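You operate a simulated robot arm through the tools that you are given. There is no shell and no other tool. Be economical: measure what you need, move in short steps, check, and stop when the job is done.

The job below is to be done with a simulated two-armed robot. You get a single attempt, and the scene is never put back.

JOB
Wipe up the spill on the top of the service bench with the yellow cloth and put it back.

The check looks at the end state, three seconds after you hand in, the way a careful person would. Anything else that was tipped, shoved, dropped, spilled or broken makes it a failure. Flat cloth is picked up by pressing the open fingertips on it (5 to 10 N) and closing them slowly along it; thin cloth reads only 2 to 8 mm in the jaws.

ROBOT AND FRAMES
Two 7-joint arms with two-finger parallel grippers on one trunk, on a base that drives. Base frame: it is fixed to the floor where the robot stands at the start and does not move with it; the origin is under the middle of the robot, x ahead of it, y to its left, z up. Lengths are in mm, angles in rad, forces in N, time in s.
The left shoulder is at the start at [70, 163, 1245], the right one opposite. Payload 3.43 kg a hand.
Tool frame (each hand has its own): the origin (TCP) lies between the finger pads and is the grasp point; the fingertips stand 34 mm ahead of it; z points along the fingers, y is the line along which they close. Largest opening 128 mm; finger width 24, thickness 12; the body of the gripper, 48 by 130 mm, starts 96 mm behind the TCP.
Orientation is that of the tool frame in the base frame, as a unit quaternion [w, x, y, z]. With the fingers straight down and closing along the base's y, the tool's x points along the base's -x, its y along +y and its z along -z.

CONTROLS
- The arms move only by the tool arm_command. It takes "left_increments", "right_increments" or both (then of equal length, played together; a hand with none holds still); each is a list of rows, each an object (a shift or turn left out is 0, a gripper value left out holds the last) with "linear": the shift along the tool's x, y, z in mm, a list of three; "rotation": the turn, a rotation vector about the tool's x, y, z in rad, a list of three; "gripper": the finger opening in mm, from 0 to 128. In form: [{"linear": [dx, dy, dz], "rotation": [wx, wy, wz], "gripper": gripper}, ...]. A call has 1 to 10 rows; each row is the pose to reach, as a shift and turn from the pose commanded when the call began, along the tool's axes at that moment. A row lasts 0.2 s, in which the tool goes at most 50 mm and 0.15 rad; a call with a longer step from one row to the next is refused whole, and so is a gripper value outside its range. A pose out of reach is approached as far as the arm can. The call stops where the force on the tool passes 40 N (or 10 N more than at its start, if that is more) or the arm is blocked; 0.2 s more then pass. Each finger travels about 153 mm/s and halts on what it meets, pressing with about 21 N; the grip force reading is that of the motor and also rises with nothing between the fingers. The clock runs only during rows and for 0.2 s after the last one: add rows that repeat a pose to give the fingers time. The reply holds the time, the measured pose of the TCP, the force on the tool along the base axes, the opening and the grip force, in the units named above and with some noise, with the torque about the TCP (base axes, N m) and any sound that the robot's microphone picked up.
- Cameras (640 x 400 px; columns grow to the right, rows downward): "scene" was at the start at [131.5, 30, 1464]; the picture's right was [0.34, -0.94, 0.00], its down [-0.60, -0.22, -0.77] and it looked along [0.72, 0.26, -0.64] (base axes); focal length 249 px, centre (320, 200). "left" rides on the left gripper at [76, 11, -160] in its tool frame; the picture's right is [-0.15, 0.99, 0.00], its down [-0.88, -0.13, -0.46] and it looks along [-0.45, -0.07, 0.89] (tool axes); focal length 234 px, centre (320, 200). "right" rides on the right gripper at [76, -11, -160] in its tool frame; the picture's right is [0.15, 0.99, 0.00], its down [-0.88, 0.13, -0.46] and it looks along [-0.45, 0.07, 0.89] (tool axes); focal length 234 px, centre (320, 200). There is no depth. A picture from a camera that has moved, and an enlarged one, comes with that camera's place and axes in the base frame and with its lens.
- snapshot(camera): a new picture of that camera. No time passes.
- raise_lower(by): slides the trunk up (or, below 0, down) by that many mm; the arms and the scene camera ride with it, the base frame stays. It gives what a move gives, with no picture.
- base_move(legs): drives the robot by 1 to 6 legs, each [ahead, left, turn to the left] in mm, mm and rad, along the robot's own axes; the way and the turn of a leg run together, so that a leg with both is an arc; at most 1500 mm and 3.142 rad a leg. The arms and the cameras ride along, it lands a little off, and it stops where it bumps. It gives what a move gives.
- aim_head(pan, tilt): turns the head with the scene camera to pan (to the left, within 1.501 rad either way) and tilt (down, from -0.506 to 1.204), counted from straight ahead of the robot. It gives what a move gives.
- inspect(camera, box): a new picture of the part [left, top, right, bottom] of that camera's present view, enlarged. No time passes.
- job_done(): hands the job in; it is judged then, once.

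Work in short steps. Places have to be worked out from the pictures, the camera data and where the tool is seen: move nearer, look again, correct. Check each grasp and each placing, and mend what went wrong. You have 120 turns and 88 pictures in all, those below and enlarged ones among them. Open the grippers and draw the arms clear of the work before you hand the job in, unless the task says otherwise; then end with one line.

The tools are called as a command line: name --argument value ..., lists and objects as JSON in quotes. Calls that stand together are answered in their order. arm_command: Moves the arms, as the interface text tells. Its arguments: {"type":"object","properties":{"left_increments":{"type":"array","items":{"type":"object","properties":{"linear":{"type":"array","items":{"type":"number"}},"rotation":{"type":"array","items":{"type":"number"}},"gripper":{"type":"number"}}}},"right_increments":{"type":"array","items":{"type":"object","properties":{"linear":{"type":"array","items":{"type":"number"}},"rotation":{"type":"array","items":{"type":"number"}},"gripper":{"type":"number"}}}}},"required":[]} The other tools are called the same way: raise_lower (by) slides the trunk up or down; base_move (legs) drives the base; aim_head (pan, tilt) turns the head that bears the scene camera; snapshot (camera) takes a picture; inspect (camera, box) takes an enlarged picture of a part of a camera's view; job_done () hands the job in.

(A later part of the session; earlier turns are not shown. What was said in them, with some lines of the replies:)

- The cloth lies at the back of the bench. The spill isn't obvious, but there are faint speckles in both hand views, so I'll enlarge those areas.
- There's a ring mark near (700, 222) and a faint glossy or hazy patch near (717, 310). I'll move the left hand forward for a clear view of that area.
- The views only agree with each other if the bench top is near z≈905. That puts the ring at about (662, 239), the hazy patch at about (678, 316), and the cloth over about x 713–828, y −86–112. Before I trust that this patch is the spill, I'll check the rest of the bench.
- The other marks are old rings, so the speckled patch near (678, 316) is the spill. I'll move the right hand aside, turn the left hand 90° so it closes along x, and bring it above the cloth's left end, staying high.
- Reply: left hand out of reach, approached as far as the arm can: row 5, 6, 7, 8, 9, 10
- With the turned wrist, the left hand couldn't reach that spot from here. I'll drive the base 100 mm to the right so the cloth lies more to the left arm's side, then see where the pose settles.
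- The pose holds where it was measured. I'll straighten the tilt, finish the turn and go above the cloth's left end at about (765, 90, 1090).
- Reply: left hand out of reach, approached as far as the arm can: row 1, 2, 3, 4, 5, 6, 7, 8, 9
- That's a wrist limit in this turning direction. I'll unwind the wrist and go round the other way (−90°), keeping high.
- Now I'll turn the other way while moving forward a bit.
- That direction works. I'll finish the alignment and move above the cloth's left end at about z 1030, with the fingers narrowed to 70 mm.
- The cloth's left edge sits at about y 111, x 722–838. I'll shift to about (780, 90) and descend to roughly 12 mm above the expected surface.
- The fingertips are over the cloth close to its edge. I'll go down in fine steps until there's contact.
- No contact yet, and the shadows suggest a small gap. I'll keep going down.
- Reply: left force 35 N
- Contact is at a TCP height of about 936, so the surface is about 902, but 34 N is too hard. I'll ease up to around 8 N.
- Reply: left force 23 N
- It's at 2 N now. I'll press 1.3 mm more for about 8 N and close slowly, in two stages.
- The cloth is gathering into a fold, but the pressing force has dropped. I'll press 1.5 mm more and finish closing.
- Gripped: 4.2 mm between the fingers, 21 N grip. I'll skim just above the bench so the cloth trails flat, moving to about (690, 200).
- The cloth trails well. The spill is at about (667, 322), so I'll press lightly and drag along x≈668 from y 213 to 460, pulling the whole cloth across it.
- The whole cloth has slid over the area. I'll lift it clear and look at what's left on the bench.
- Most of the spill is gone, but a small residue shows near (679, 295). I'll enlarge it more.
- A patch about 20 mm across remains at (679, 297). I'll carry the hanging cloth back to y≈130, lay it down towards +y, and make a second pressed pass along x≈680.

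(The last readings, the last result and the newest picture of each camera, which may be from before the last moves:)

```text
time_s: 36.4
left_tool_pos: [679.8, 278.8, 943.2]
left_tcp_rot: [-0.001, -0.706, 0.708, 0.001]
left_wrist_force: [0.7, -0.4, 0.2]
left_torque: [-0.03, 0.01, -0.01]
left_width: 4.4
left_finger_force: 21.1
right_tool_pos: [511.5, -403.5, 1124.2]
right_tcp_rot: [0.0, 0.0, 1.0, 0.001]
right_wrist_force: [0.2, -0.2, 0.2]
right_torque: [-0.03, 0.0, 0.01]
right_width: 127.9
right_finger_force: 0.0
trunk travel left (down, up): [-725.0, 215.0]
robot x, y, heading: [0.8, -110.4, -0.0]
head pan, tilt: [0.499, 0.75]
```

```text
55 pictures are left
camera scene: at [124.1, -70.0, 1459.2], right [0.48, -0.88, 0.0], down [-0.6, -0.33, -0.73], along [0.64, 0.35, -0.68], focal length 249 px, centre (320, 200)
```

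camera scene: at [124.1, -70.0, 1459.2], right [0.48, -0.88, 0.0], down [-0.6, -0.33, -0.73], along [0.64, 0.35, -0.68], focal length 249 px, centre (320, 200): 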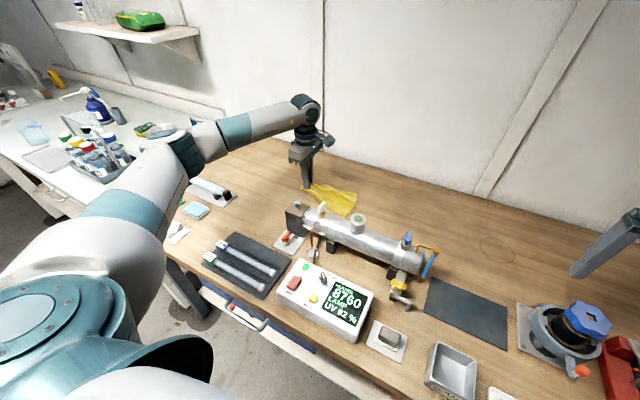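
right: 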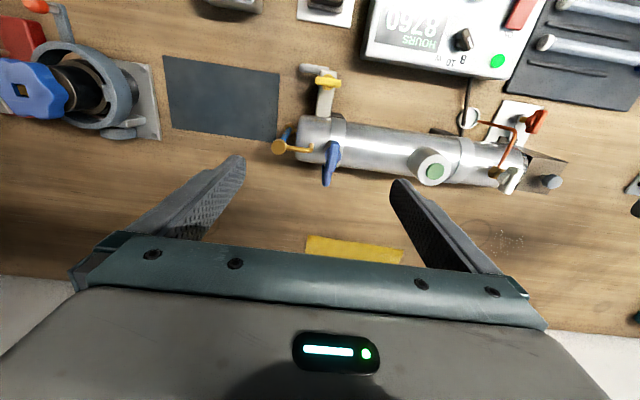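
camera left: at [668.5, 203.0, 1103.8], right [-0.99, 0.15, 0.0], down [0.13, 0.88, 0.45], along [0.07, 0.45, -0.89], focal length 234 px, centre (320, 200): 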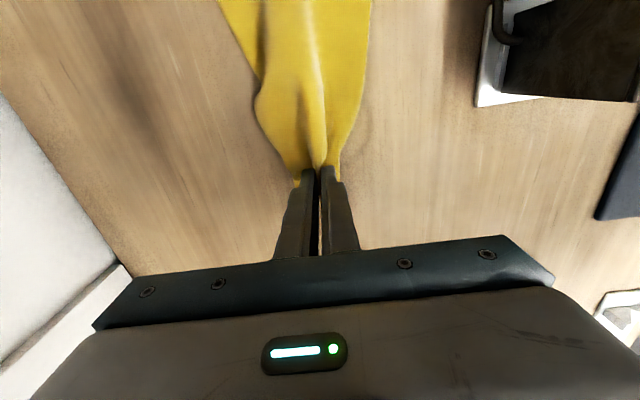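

It's laid out well. Now the second pass, pressing about 5 N and drifting slightly across x.

arm_command --left_increments '[{"linear": [0, 0, 5]}, {"linear": [-8, 6, 8]}, {"linear": [-16, -2, 8]}, {"linear": [-26, -6, 8]}, {"linear": [-45, 0, 8]}, {"linear": [-75, 0, 8]}, {"linear": [-105, 0, 8]}, {"linear": [-140, 0, 8]}, {"linear": [-175, 0, 8]}, {"linear": [-210, 0, 8]}]'

arm_command --left_increments '[{"linear": [-10, 0, -30]}, {"linear": [-10, 0, -70]}, {"linear": [-10, 0, -110]}, {"linear": [-10, 0, -150]}, {"linear": [-10, 0, -190]}, {"linear": [-10, 0, -230]}, {"linear": [-10, 0, -250]}, {"linear": [-10, 0, -250]}]'

inspect --camera "scene" --box '[250, 150, 346, 210]'

snapshot --camera "scene"

```text
time_s: 38.6
left_tool_pos: [678.0, 485.7, 937.4]
left_tcp_rot: [0.0, -0.706, 0.709, 0.001]
left_wrist_force: [-0.1, -4.6, 13.3]
left_torque: [-0.11, 0.15, 0.02]
left_width: 4.2
left_finger_force: 20.9
right_tool_pos: [510.3, -404.0, 1125.3]
right_tcp_rot: [0.001, 0.002, 1.0, 0.0]
right_wrist_force: [0.5, -0.5, -0.5]
right_torque: [-0.01, 0.0, 0.01]
right_width: 127.7
right_finger_force: 0.0
trunk travel left (down, up): [-725.0, 215.0]
robot x, y, heading: [-2.7, -113.3, 0.002]
head pan, tilt: [0.499, 0.75]
```

```text
time_s: 40.4
left_tool_pos: [680.5, 497.9, 1188.2]
left_tcp_rot: [-0.001, -0.707, 0.708, 0.0]
left_wrist_force: [-0.3, 0.7, -0.1]
left_torque: [0.02, 0.01, -0.03]
left_width: 3.9
left_finger_force: 20.7
right_tool_pos: [511.2, -403.5, 1126.2]
right_tcp_rot: [-0.001, 0.001, 1.0, 0.0]
right_wrist_force: [-0.5, 0.0, 0.2]
right_torque: [-0.02, 0.0, 0.03]
right_width: 128.0
right_finger_force: 0.0
trunk travel left (down, up): [-725.0, 215.0]
robot x, y, heading: [-0.2, -110.6, -0.004]
head pan, tilt: [0.499, 0.75]
```

```text
6.67 times, centred on (298, 180) of scene
camera zoom: at [124.3, -69.3, 1459.2], right [0.48, -0.88, 0.0], down [-0.6, -0.33, -0.73], along [0.64, 0.35, -0.68], focal length 1662 px, centre (467, 333)
```

zoom: 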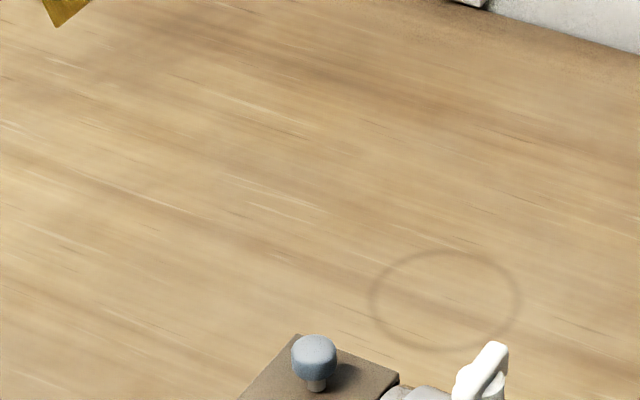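

```text
53 pictures are left
camera scene: at [124.3, -69.3, 1459.2], right [0.48, -0.88, 0.0], down [-0.6, -0.33, -0.73], along [0.64, 0.35, -0.68], focal length 249 px, centre (320, 200)
```

scene: 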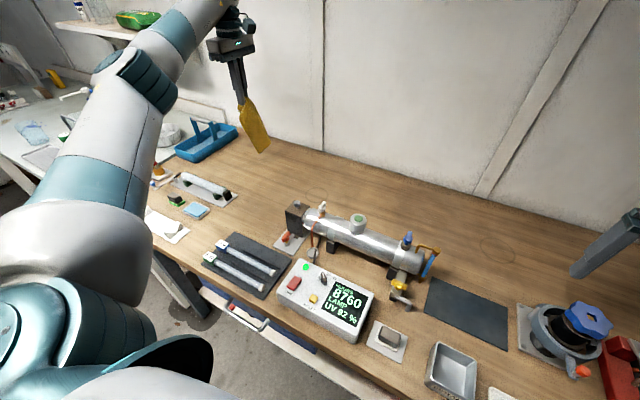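

The bench is clean there now. To lay the cloth back where it was, I'll first drive 100 mm further right so the left hand can reach the far end with the cloth held high.

base_move --legs '[[0, -100, 0]]'

arm_command --left_increments '[{"linear": [20, 0, 0]}, {"linear": [60, -5, 0]}, {"linear": [105, -15, 0]}, {"linear": [150, -25, 0]}, {"linear": [195, -35, 0]}, {"linear": [240, -45, 0]}, {"linear": [285, -55, 0]}, {"linear": [330, -65, 0]}, {"linear": [365, -75, 0]}, {"linear": [380, -85, 0]}]'

```text
time_s: 41.5
left_tool_pos: [680.2, 399.6, 1186.8]
left_tcp_rot: [-0.002, -0.706, 0.708, 0.0]
left_wrist_force: [-1.2, -0.7, -0.9]
left_torque: [-0.01, -0.02, 0.01]
left_width: 4.0
left_finger_force: 21.1
right_tool_pos: [510.8, -501.3, 1125.8]
right_tcp_rot: [-0.001, 0.002, 1.0, 0.0]
right_wrist_force: [0.1, 0.4, 0.6]
right_torque: [-0.01, -0.01, -0.01]
right_width: 128.0
right_finger_force: 0.1
trunk travel left (down, up): [-725.0, 215.0]
robot x, y, heading: [0.5, -207.6, -0.002]
head pan, tilt: [0.499, 0.75]
```

```text
time_s: 43.7
left_tool_pos: [764.9, 17.7, 1187.5]
left_tcp_rot: [-0.001, -0.705, 0.709, 0.001]
left_wrist_force: [-0.6, -0.4, -0.9]
left_torque: [-0.03, 0.02, 0.03]
left_width: 4.0
left_finger_force: 20.6
right_tool_pos: [510.4, -503.1, 1126.4]
right_tcp_rot: [0.0, 0.002, 1.0, -0.001]
right_wrist_force: [-0.9, 0.4, 0.7]
right_torque: [0.02, -0.01, -0.02]
right_width: 128.0
right_finger_force: 0.1
trunk travel left (down, up): [-725.0, 215.0]
robot x, y, heading: [-2.1, -208.3, -0.0]
head pan, tilt: [0.499, 0.75]
```

Now I'll move on to about (780, −86) and lower until the free end is just above the bench, then look.

arm_command --left_increments '[{"linear": [25, -5, 0]}, {"linear": [55, -10, 0]}, {"linear": [85, -15, 0]}, {"linear": [103, -15, 10]}, {"linear": [103, -15, 30]}, {"linear": [103, -15, 50]}, {"linear": [103, -15, 50]}, {"linear": [103, -15, 50]}]'

aim_head --pan 0.25 --tilt 0.65

snapshot --camera "scene"

snapshot --camera "left"

```text
time_s: 45.5
left_tool_pos: [776.9, -85.9, 1137.1]
left_tcp_rot: [-0.002, -0.706, 0.708, 0.002]
left_wrist_force: [0.2, 0.7, -0.8]
left_torque: [-0.01, -0.02, 0.0]
left_width: 4.0
left_finger_force: 21.5
right_tool_pos: [510.3, -501.4, 1125.4]
right_tcp_rot: [0.0, 0.002, 1.0, 0.0]
right_wrist_force: [0.2, 0.0, -0.4]
right_torque: [0.03, 0.01, 0.02]
right_width: 128.0
right_finger_force: 0.1
trunk travel left (down, up): [-725.0, 215.0]
robot x, y, heading: [-4.0, -210.2, -0.006]
head pan, tilt: [0.499, 0.75]
```

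```text
time_s: 46.3
left_tool_pos: [777.7, -87.1, 1136.4]
left_tcp_rot: [-0.001, -0.706, 0.708, 0.001]
left_wrist_force: [-1.1, 0.3, -0.3]
left_torque: [0.02, -0.02, -0.02]
left_width: 3.8
left_finger_force: 20.5
right_tool_pos: [511.2, -501.9, 1125.8]
right_tcp_rot: [0.0, 0.002, 1.0, 0.001]
right_wrist_force: [-1.1, -0.2, -0.3]
right_torque: [-0.02, -0.02, 0.01]
right_width: 127.9
right_finger_force: 0.0
trunk travel left (down, up): [-725.0, 215.0]
robot x, y, heading: [-1.3, -208.5, -0.002]
head pan, tilt: [0.25, 0.649]
```

```text
52 pictures are left
camera scene: at [135.3, -187.0, 1467.8], right [0.24, -0.97, 0.0], down [-0.59, -0.15, -0.8], along [0.77, 0.2, -0.61], focal length 249 px, centre (320, 200)
```

scene: 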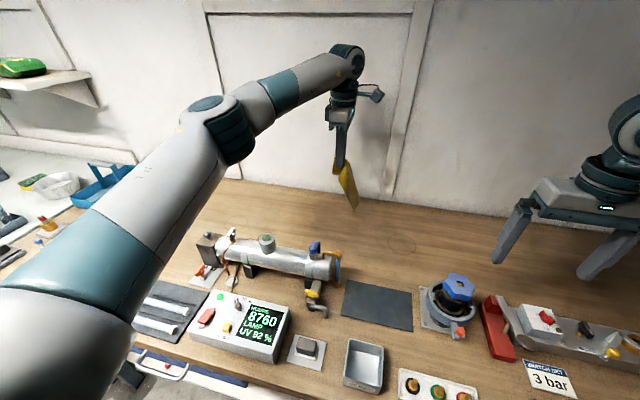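

```text
51 pictures are left
camera left: at [767.0, -161.1, 1297.5], right [-0.99, 0.15, 0.0], down [0.13, 0.88, 0.45], along [0.07, 0.45, -0.89], focal length 234 px, centre (320, 200)
```

left: 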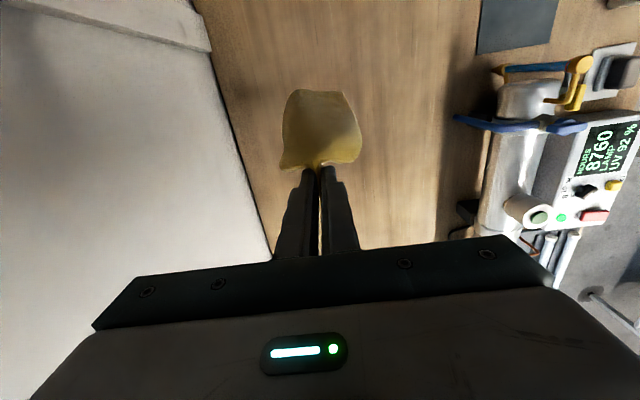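

The free end leans out to about y −150, so I'll shift to y≈−22 first. From there I'll lower along an arc, so the free end lands near y −86 and the cloth lays out toward +y.

arm_command --left_increments '[{"linear": [-20, -3, 0]}, {"linear": [-45, -3, 0]}, {"linear": [-65, -3, 5]}, {"linear": [-65, -3, 10]}, {"linear": [-65, -3, 10]}, {"linear": [-65, -3, 10]}]'

arm_command --left_increments '[{"linear": [0, 0, 24]}, {"linear": [-23, 0, 35]}, {"linear": [-46, 0, 50]}, {"linear": [-67, 0, 70]}, {"linear": [-83, 0, 90]}, {"linear": [-95, 0, 110]}, {"linear": [-103, 0, 130]}, {"linear": [-109, 0, 150]}, {"linear": [-113, 0, 170]}, {"linear": [-114, 0, 184]}]'

snapshot --camera "left"

inspect --camera "scene" --box '[220, 140, 460, 290]'

```text
time_s: 47.7
left_tool_pos: [783.0, -19.8, 1127.9]
left_tcp_rot: [-0.001, -0.705, 0.709, 0.001]
left_wrist_force: [-0.1, -0.1, -0.4]
left_torque: [0.0, -0.02, -0.01]
left_width: 4.0
left_finger_force: 21.4
right_tool_pos: [511.3, -502.2, 1125.2]
right_tcp_rot: [0.0, 0.002, 1.0, 0.0]
right_wrist_force: [-0.1, -0.3, 0.1]
right_torque: [0.04, 0.01, 0.05]
right_width: 128.0
right_finger_force: 0.1
trunk travel left (down, up): [-725.0, 215.0]
robot x, y, heading: [-0.1, -207.2, -0.002]
head pan, tilt: [0.25, 0.649]
```

```text
time_s: 49.9
left_tool_pos: [782.1, 93.3, 942.5]
left_tcp_rot: [-0.001, -0.706, 0.708, 0.001]
left_wrist_force: [-0.5, -1.1, 1.9]
left_torque: [-0.03, 0.01, 0.03]
left_width: 4.3
left_finger_force: 21.3
right_tool_pos: [511.3, -501.7, 1125.8]
right_tcp_rot: [0.001, 0.002, 1.0, 0.0]
right_wrist_force: [-0.4, 0.7, -0.6]
right_torque: [-0.01, -0.02, 0.02]
right_width: 128.3
right_finger_force: 0.1
trunk travel left (down, up): [-725.0, 215.0]
robot x, y, heading: [-0.0, -212.4, -0.007]
head pan, tilt: [0.25, 0.649]
```

```text
50 pictures are left
camera left: at [771.3, 19.1, 1102.7], right [-0.99, 0.15, 0.0], down [0.14, 0.88, 0.45], along [0.06, 0.45, -0.89], focal length 234 px, centre (320, 200)
```

left: 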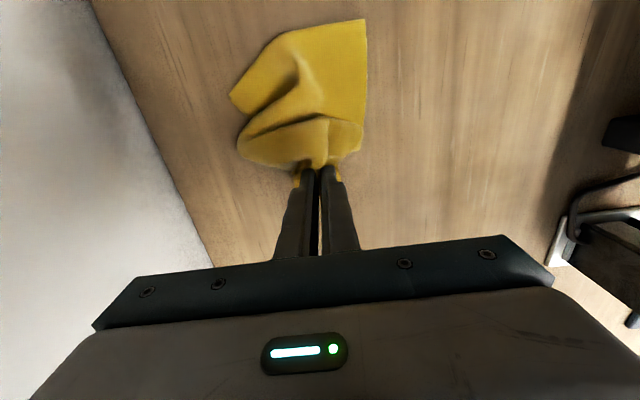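

```text
2.67 times, centred on (340, 215) of scene
camera zoom: at [135.2, -186.9, 1467.9], right [0.24, -0.97, 0.0], down [-0.59, -0.15, -0.8], along [0.77, 0.19, -0.6], focal length 665 px, centre (267, 160)
```

zoom: 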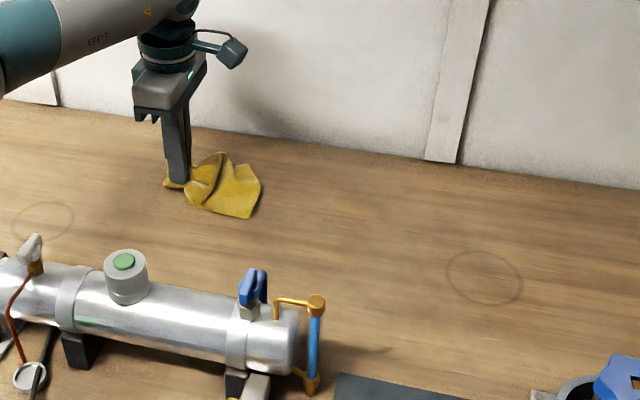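

It crumpled because the free end landed too far left, at about y 0. I'll lift it again and start the lay-down much further right, then pull it taut to the left into place.

arm_command --left_increments '[{"linear": [0, 0, -40]}, {"linear": [0, 0, -85]}, {"linear": [0, 0, -130]}, {"linear": [0, 0, -175]}, {"linear": [30, 0, -210]}, {"linear": [70, 0, -220]}, {"linear": [115, 0, -220]}, {"linear": [160, 0, -220]}, {"linear": [200, 0, -220]}, {"linear": [223, 0, -220]}]'

arm_command --left_increments '[{"linear": [0, 0, 0]}, {"linear": [0, 0, 20]}, {"linear": [0, 0, 20]}]'

snapshot --camera "left"

snapshot --camera "scene"

```text
time_s: 52.1
left_tool_pos: [778.6, -128.0, 1163.9]
left_tcp_rot: [-0.001, -0.706, 0.708, 0.001]
left_wrist_force: [0.2, 0.0, -0.1]
left_torque: [0.01, 0.01, 0.0]
left_width: 3.9
left_finger_force: 20.8
right_tool_pos: [510.5, -502.2, 1125.8]
right_tcp_rot: [0.0, 0.002, 1.0, 0.001]
right_wrist_force: [-0.2, 0.0, 0.7]
right_torque: [0.02, 0.0, 0.0]
right_width: 127.9
right_finger_force: 0.0
trunk travel left (down, up): [-725.0, 215.0]
robot x, y, heading: [-1.7, -205.9, -0.001]
head pan, tilt: [0.25, 0.649]
```

```text
time_s: 52.9
left_tool_pos: [779.1, -127.6, 1144.5]
left_tcp_rot: [-0.001, -0.706, 0.708, 0.002]
left_wrist_force: [-0.5, -0.3, 0.0]
left_torque: [-0.01, -0.05, -0.01]
left_width: 4.2
left_finger_force: 21.0
right_tool_pos: [509.8, -502.6, 1125.7]
right_tcp_rot: [-0.001, 0.002, 1.0, -0.001]
right_wrist_force: [-1.1, 0.6, 0.8]
right_torque: [0.04, -0.01, -0.01]
right_width: 128.2
right_finger_force: 0.2
trunk travel left (down, up): [-725.0, 215.0]
robot x, y, heading: [-0.4, -210.0, -0.004]
head pan, tilt: [0.25, 0.649]
```

```text
48 pictures are left
camera left: at [768.8, -202.9, 1304.2], right [-0.99, 0.15, 0.0], down [0.13, 0.88, 0.45], along [0.07, 0.45, -0.89], focal length 234 px, centre (320, 200)
```

left: 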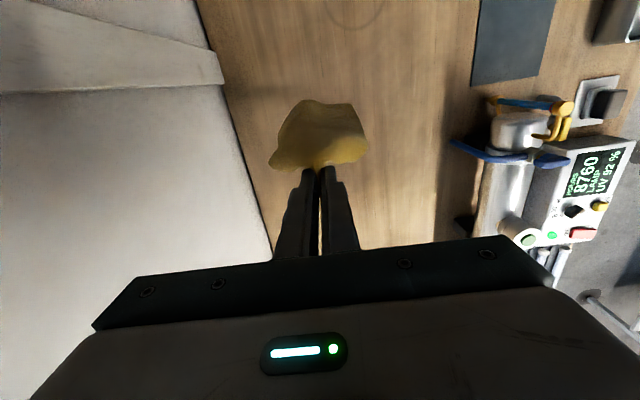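

```text
47 pictures are left
camera scene: at [134.9, -187.0, 1467.9], right [0.24, -0.97, 0.0], down [-0.59, -0.15, -0.8], along [0.77, 0.19, -0.6], focal length 249 px, centre (320, 200)
```

scene: 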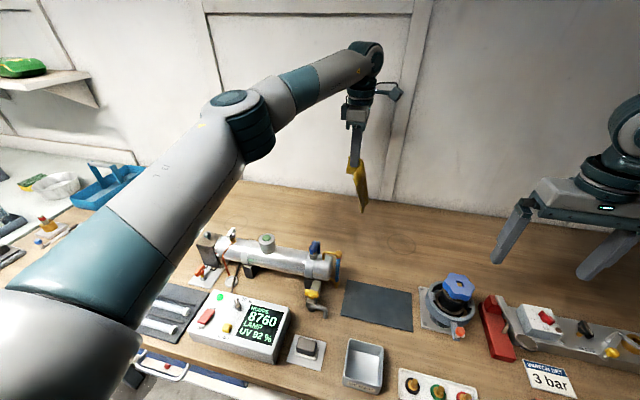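

It's hanging straight. I'll lower until the end rests on the bench, then lay it out using the same ratio that worked before, finishing at y≈37 for a final taut drag.

arm_command --left_increments '[{"linear": [0, 0, 35]}, {"linear": [0, 0, 65]}, {"linear": [-20, 0, 90]}, {"linear": [-45, 0, 115]}, {"linear": [-75, 0, 140]}, {"linear": [-105, 0, 163]}, {"linear": [-130, 0, 182]}, {"linear": [-150, 0, 196]}, {"linear": [-165, 0, 202]}, {"linear": [-165, 0, 202]}]'

snapshot --camera "left"

inspect --camera "scene" --box '[220, 140, 460, 290]'

```text
time_s: 55.1
left_tool_pos: [780.3, 34.3, 940.8]
left_tcp_rot: [-0.001, -0.706, 0.708, 0.001]
left_wrist_force: [0.5, -0.8, 0.1]
left_torque: [0.0, -0.02, 0.02]
left_width: 4.3
left_finger_force: 21.2
right_tool_pos: [510.4, -502.4, 1125.7]
right_tcp_rot: [0.0, 0.002, 1.0, 0.0]
right_wrist_force: [0.0, 0.4, 0.3]
right_torque: [-0.01, 0.02, -0.01]
right_width: 128.0
right_finger_force: 0.0
trunk travel left (down, up): [-725.0, 215.0]
robot x, y, heading: [-0.4, -209.0, -0.001]
head pan, tilt: [0.25, 0.649]
```

```text
46 pictures are left
camera left: at [769.6, -39.6, 1100.9], right [-0.99, 0.15, 0.0], down [0.13, 0.88, 0.45], along [0.07, 0.45, -0.89], focal length 234 px, centre (320, 200)
```

left: 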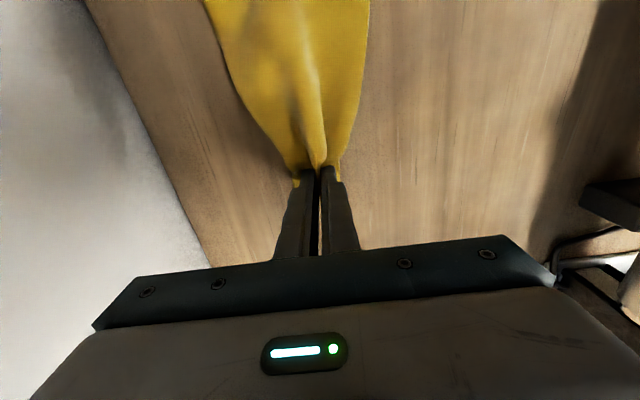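

```text
2.67 times, centred on (340, 215) of scene
camera zoom: at [135.1, -187.5, 1467.8], right [0.24, -0.97, 0.0], down [-0.59, -0.15, -0.8], along [0.77, 0.19, -0.6], focal length 665 px, centre (267, 160)
```

zoom: 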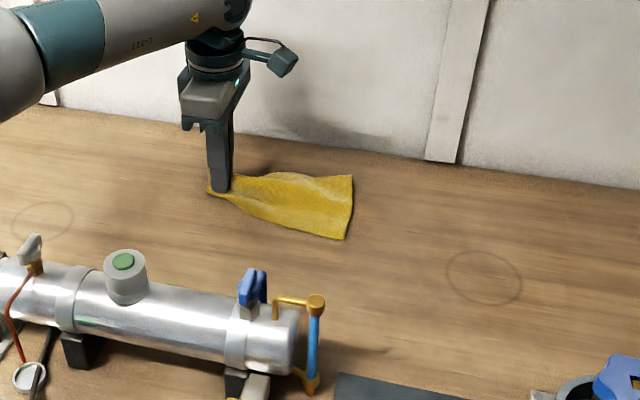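

It's laid out nicely. I'll drag it 57 mm to the left into its original place.

arm_command --left_increments '[{"linear": [-8, 0, 2]}, {"linear": [-20, 0, 2]}, {"linear": [-32, 0, 2]}, {"linear": [-44, 0, 2]}, {"linear": [-54, 0, 2]}, {"linear": [-59, 0, 3]}, {"linear": [-59, 0, 5]}]'

snapshot --camera "left"

inspect --camera "scene" --box '[220, 140, 460, 290]'

```text
time_s: 56.7
left_tool_pos: [778.8, 94.1, 938.7]
left_tcp_rot: [-0.001, -0.706, 0.708, 0.001]
left_wrist_force: [1.1, -1.1, 5.5]
left_torque: [-0.02, 0.03, 0.02]
left_width: 4.1
left_finger_force: 20.9
right_tool_pos: [509.3, -502.3, 1126.0]
right_tcp_rot: [0.0, 0.002, 1.0, 0.0]
right_wrist_force: [-0.6, 0.2, -0.1]
right_torque: [0.0, 0.01, -0.02]
right_width: 128.3
right_finger_force: 0.1
trunk travel left (down, up): [-725.0, 215.0]
robot x, y, heading: [-1.6, -207.9, -0.003]
head pan, tilt: [0.25, 0.649]
```

```text
44 pictures are left
camera left: at [769.5, 19.0, 1098.3], right [-0.99, 0.15, 0.0], down [0.13, 0.88, 0.45], along [0.07, 0.45, -0.89], focal length 234 px, centre (320, 200)
```

left: 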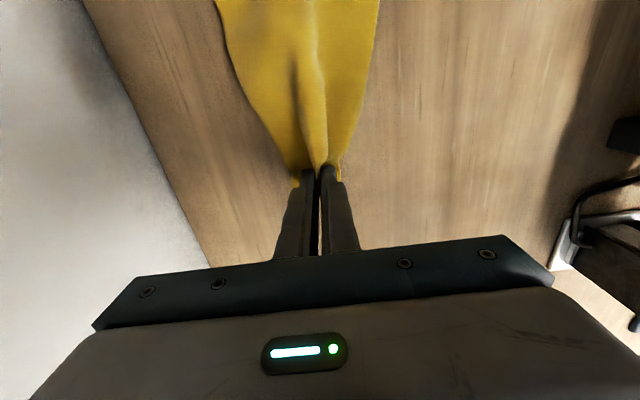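

```text
2.67 times, centred on (340, 215) of scene
camera zoom: at [134.2, -187.6, 1468.0], right [0.24, -0.97, 0.0], down [-0.59, -0.15, -0.8], along [0.77, 0.19, -0.6], focal length 665 px, centre (267, 160)
```

zoom: 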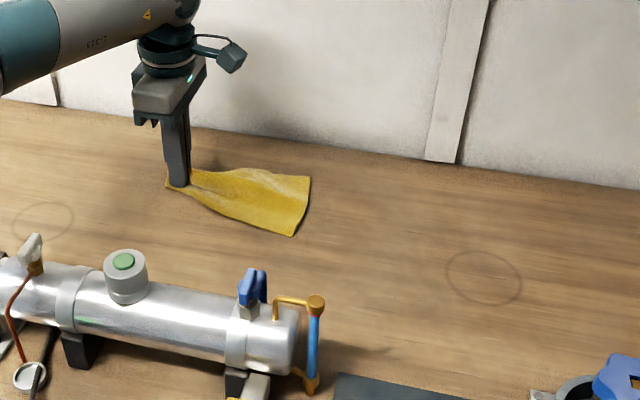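

The free edge is at y≈−78, against −86 originally, and x 717–836, which is a good match. I'll open slowly under light pressure so the fingers spread the pinched fold flat.

arm_command --left_increments '[{"linear": [0, 0, 0.5], "gripper": 8}, {"linear": [0, 0, 0.5], "gripper": 16}, {"linear": [0, 0, 0.5], "gripper": 24}, {"linear": [0, 0, 0.5], "gripper": 32}, {"linear": [0, 0, 0.5], "gripper": 40}, {"linear": [0, 0, 0.5], "gripper": 48}, {"linear": [0, 0, 0.5], "gripper": 56}, {"linear": [0, 0, 0.5], "gripper": 64}, {"linear": [0, 0, 0.5], "gripper": 72}, {"linear": [0, 0, 0.5], "gripper": 76}]'

snapshot --camera "left"

```text
time_s: 58.9
left_tool_pos: [780.6, 92.6, 937.5]
left_tcp_rot: [-0.001, -0.706, 0.708, 0.001]
left_wrist_force: [3.9, 0.0, 14.3]
left_torque: [0.08, 0.5, -0.03]
left_width: 73.9
left_finger_force: 0.1
right_tool_pos: [508.3, -502.9, 1126.0]
right_tcp_rot: [0.001, 0.002, 1.0, 0.0]
right_wrist_force: [-0.1, -0.2, 0.6]
right_torque: [0.02, 0.0, -0.03]
right_width: 128.2
right_finger_force: 0.0
trunk travel left (down, up): [-725.0, 215.0]
robot x, y, heading: [-2.1, -208.3, -0.004]
head pan, tilt: [0.25, 0.649]
```

```text
42 pictures are left
camera left: at [769.2, 19.0, 1097.7], right [-0.99, 0.15, 0.0], down [0.13, 0.88, 0.46], along [0.07, 0.45, -0.89], focal length 234 px, centre (320, 200)
```

left: 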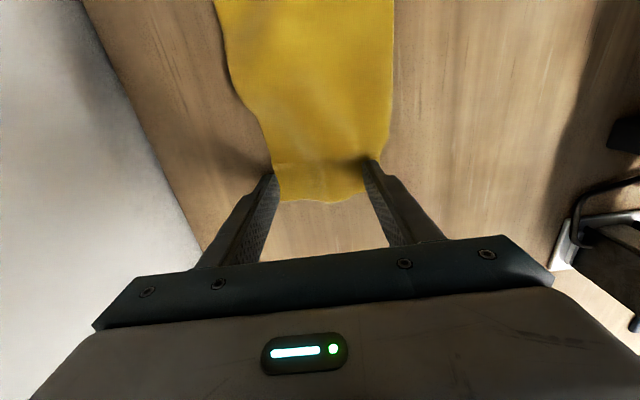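

The cloth spread almost flat. I'll raise the hand straight up and then away to the left, and check.

arm_command --left_increments '[{"linear": [0, 0, -5]}, {"linear": [0, 0, -25]}, {"linear": [0, 0, -65]}, {"linear": [0, 0, -110]}, {"linear": [-20, 0, -155]}, {"linear": [-55, 10, -190]}, {"linear": [-100, 30, -190]}, {"linear": [-145, 50, -190]}, {"linear": [-190, 70, -190]}, {"linear": [-230, 90, -190]}]'

snapshot --camera "scene"

inspect --camera "scene" --box '[240, 160, 400, 260]'

```text
refused: row 6 steps farther than a row can; nothing moved
```

```text
41 pictures are left
camera scene: at [133.8, -187.8, 1468.0], right [0.24, -0.97, 0.0], down [-0.59, -0.15, -0.8], along [0.77, 0.19, -0.6], focal length 249 px, centre (320, 200)
```

scene: 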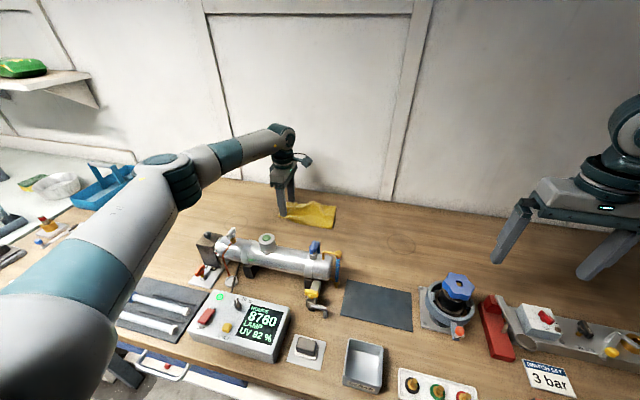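

```text
4.00 times, centred on (320, 210) of scene
camera zoom: at [133.8, -187.8, 1468.0], right [0.24, -0.97, 0.0], down [-0.59, -0.15, -0.8], along [0.77, 0.19, -0.6], focal length 997 px, centre (320, 160)
```

zoom: 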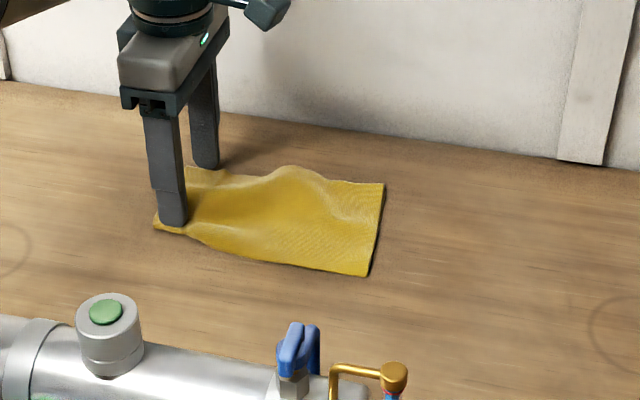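

One step was too long; I'll retry with smaller ones.

arm_command --left_increments '[{"linear": [0, 0, -5]}, {"linear": [0, 0, -25]}, {"linear": [0, 0, -65]}, {"linear": [0, 0, -105]}, {"linear": [0, 0, -145]}, {"linear": [-20, 5, -180]}, {"linear": [-55, 20, -190]}, {"linear": [-95, 40, -190]}, {"linear": [-135, 60, -190]}, {"linear": [-170, 80, -190]}]'

snapshot --camera "left"

inspect --camera "scene" --box '[240, 160, 400, 260]'

```text
time_s: 61.1
left_tool_pos: [702.0, 263.9, 1125.2]
left_tcp_rot: [-0.002, -0.705, 0.709, 0.001]
left_wrist_force: [-0.4, -0.2, 0.0]
left_torque: [-0.01, -0.01, -0.01]
left_width: 75.8
left_finger_force: 0.1
right_tool_pos: [508.8, -500.6, 1126.1]
right_tcp_rot: [0.001, 0.001, 1.0, -0.001]
right_wrist_force: [-1.2, 0.3, 0.1]
right_torque: [-0.03, -0.01, 0.0]
right_width: 128.1
right_finger_force: 0.1
trunk travel left (down, up): [-725.0, 215.0]
robot x, y, heading: [-1.2, -209.3, -0.003]
head pan, tilt: [0.25, 0.649]
```

```text
39 pictures are left
camera left: at [691.0, 190.7, 1285.9], right [-0.99, 0.15, 0.0], down [0.14, 0.88, 0.45], along [0.07, 0.45, -0.89], focal length 234 px, centre (320, 200)
```

left: 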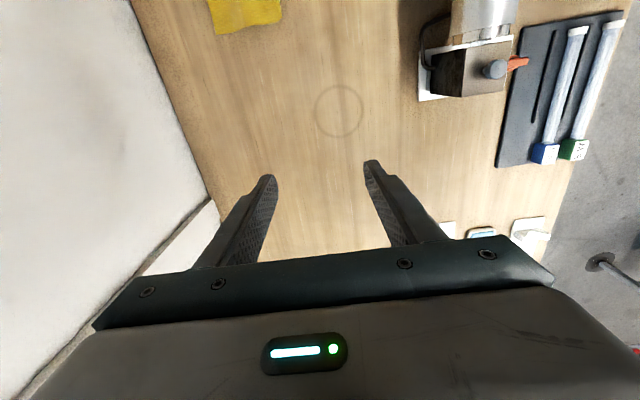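

```text
4.00 times, centred on (320, 210) of scene
camera zoom: at [134.1, -184.9, 1467.9], right [0.24, -0.97, 0.0], down [-0.59, -0.15, -0.8], along [0.77, 0.19, -0.6], focal length 997 px, centre (320, 160)
```

zoom: 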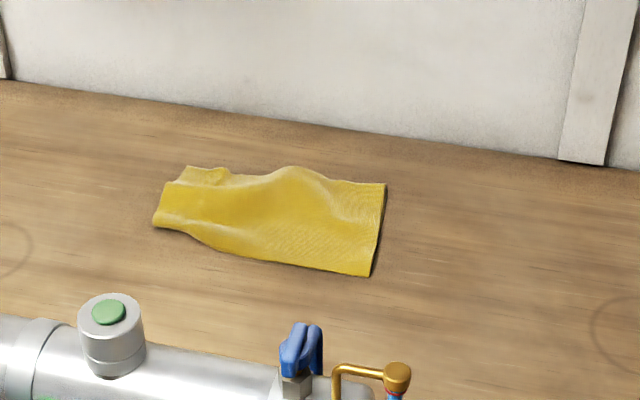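

The cloth is back in place, only slightly rumpled. I'll draw the left arm back further and check the spill area one last time.

arm_command --left_increments '[{"linear": [-10, 35, -10]}, {"linear": [-20, 75, -30]}, {"linear": [-30, 115, -40]}, {"linear": [-40, 155, -40]}, {"linear": [-40, 190, -40]}, {"linear": [-40, 190, -40]}]'

aim_head --pan 0.5 --tilt 0.65

snapshot --camera "scene"

inspect --camera "left" --box '[60, 40, 300, 190]'

```text
time_s: 62.5
left_tool_pos: [516.3, 306.9, 1165.9]
left_tcp_rot: [-0.002, -0.706, 0.708, 0.002]
left_wrist_force: [-0.1, 0.2, 0.0]
left_torque: [-0.02, -0.04, -0.02]
left_width: 76.0
left_finger_force: 0.0
right_tool_pos: [511.1, -501.3, 1125.4]
right_tcp_rot: [0.0, 0.002, 1.0, 0.0]
right_wrist_force: [0.0, -0.4, -0.1]
right_torque: [0.02, 0.04, 0.0]
right_width: 128.3
right_finger_force: 0.0
trunk travel left (down, up): [-725.0, 215.0]
robot x, y, heading: [-1.4, -209.3, -0.004]
head pan, tilt: [0.25, 0.649]
```

```text
time_s: 63.2
left_tool_pos: [514.8, 305.2, 1165.0]
left_tcp_rot: [-0.002, -0.706, 0.708, 0.001]
left_wrist_force: [-0.3, 0.5, 1.1]
left_torque: [0.0, 0.0, 0.01]
left_width: 76.1
left_finger_force: 0.1
right_tool_pos: [510.2, -502.7, 1126.7]
right_tcp_rot: [0.0, 0.002, 1.0, 0.001]
right_wrist_force: [-0.7, -0.3, 0.3]
right_torque: [0.02, 0.0, 0.04]
right_width: 127.9
right_finger_force: 0.1
trunk travel left (down, up): [-725.0, 215.0]
robot x, y, heading: [0.1, -208.6, -0.007]
head pan, tilt: [0.499, 0.649]
```

```text
37 pictures are left
camera scene: at [127.0, -166.6, 1467.9], right [0.48, -0.88, 0.0], down [-0.53, -0.29, -0.8], along [0.7, 0.38, -0.6], focal length 249 px, centre (320, 200)
```

scene: 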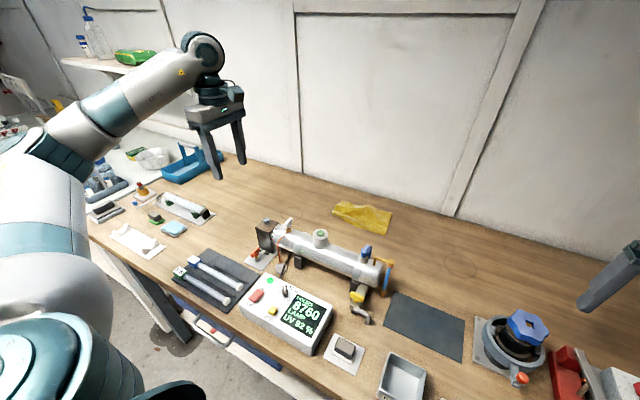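

```text
2.67 times, centred on (180, 115) of left
camera zoom: at [503.9, 231.3, 1326.9], right [-0.99, 0.15, 0.0], down [0.13, 0.88, 0.45], along [0.07, 0.45, -0.89], focal length 624 px, centre (693, 427)
```

zoom: 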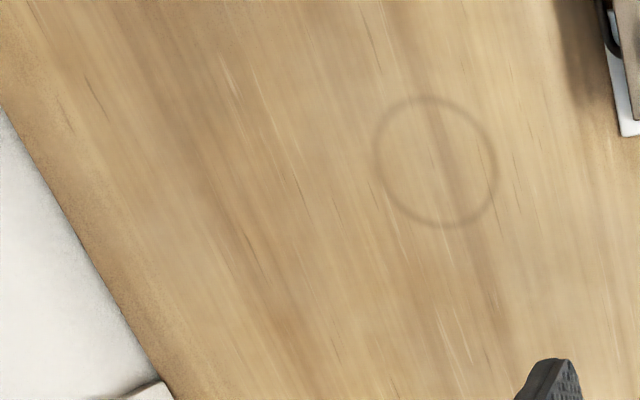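

The bench is clean beside the old ring. I'll take one quick look at the condenser's end box and the cloth to confirm nothing was disturbed.

inspect --camera "scene" --box '[220, 180, 412, 300]'

```text
3.33 times, centred on (316, 240) of scene
camera zoom: at [127.0, -166.6, 1467.9], right [0.48, -0.88, 0.0], down [-0.53, -0.29, -0.8], along [0.7, 0.38, -0.6], focal length 831 px, centre (333, 67)
```

zoom: 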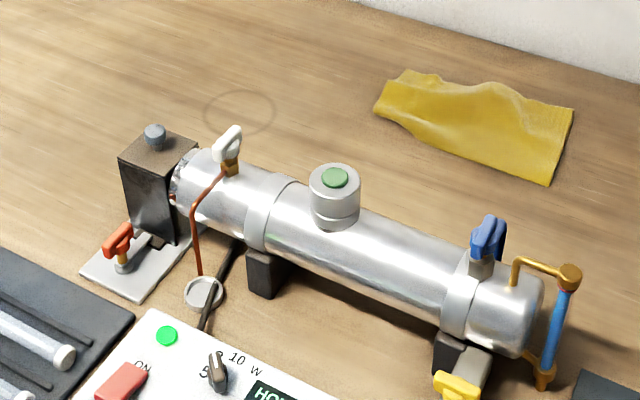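

Everything is in its place, the spill is wiped up and the cloth is back, so I'm handing in.

job_done

```text
The job is handed in.
```

The spill on the service bench is wiped up, and the yellow cloth is back in its original spot, laid out but slightly rumpled; nothing else looked disturbed in the final pictures.
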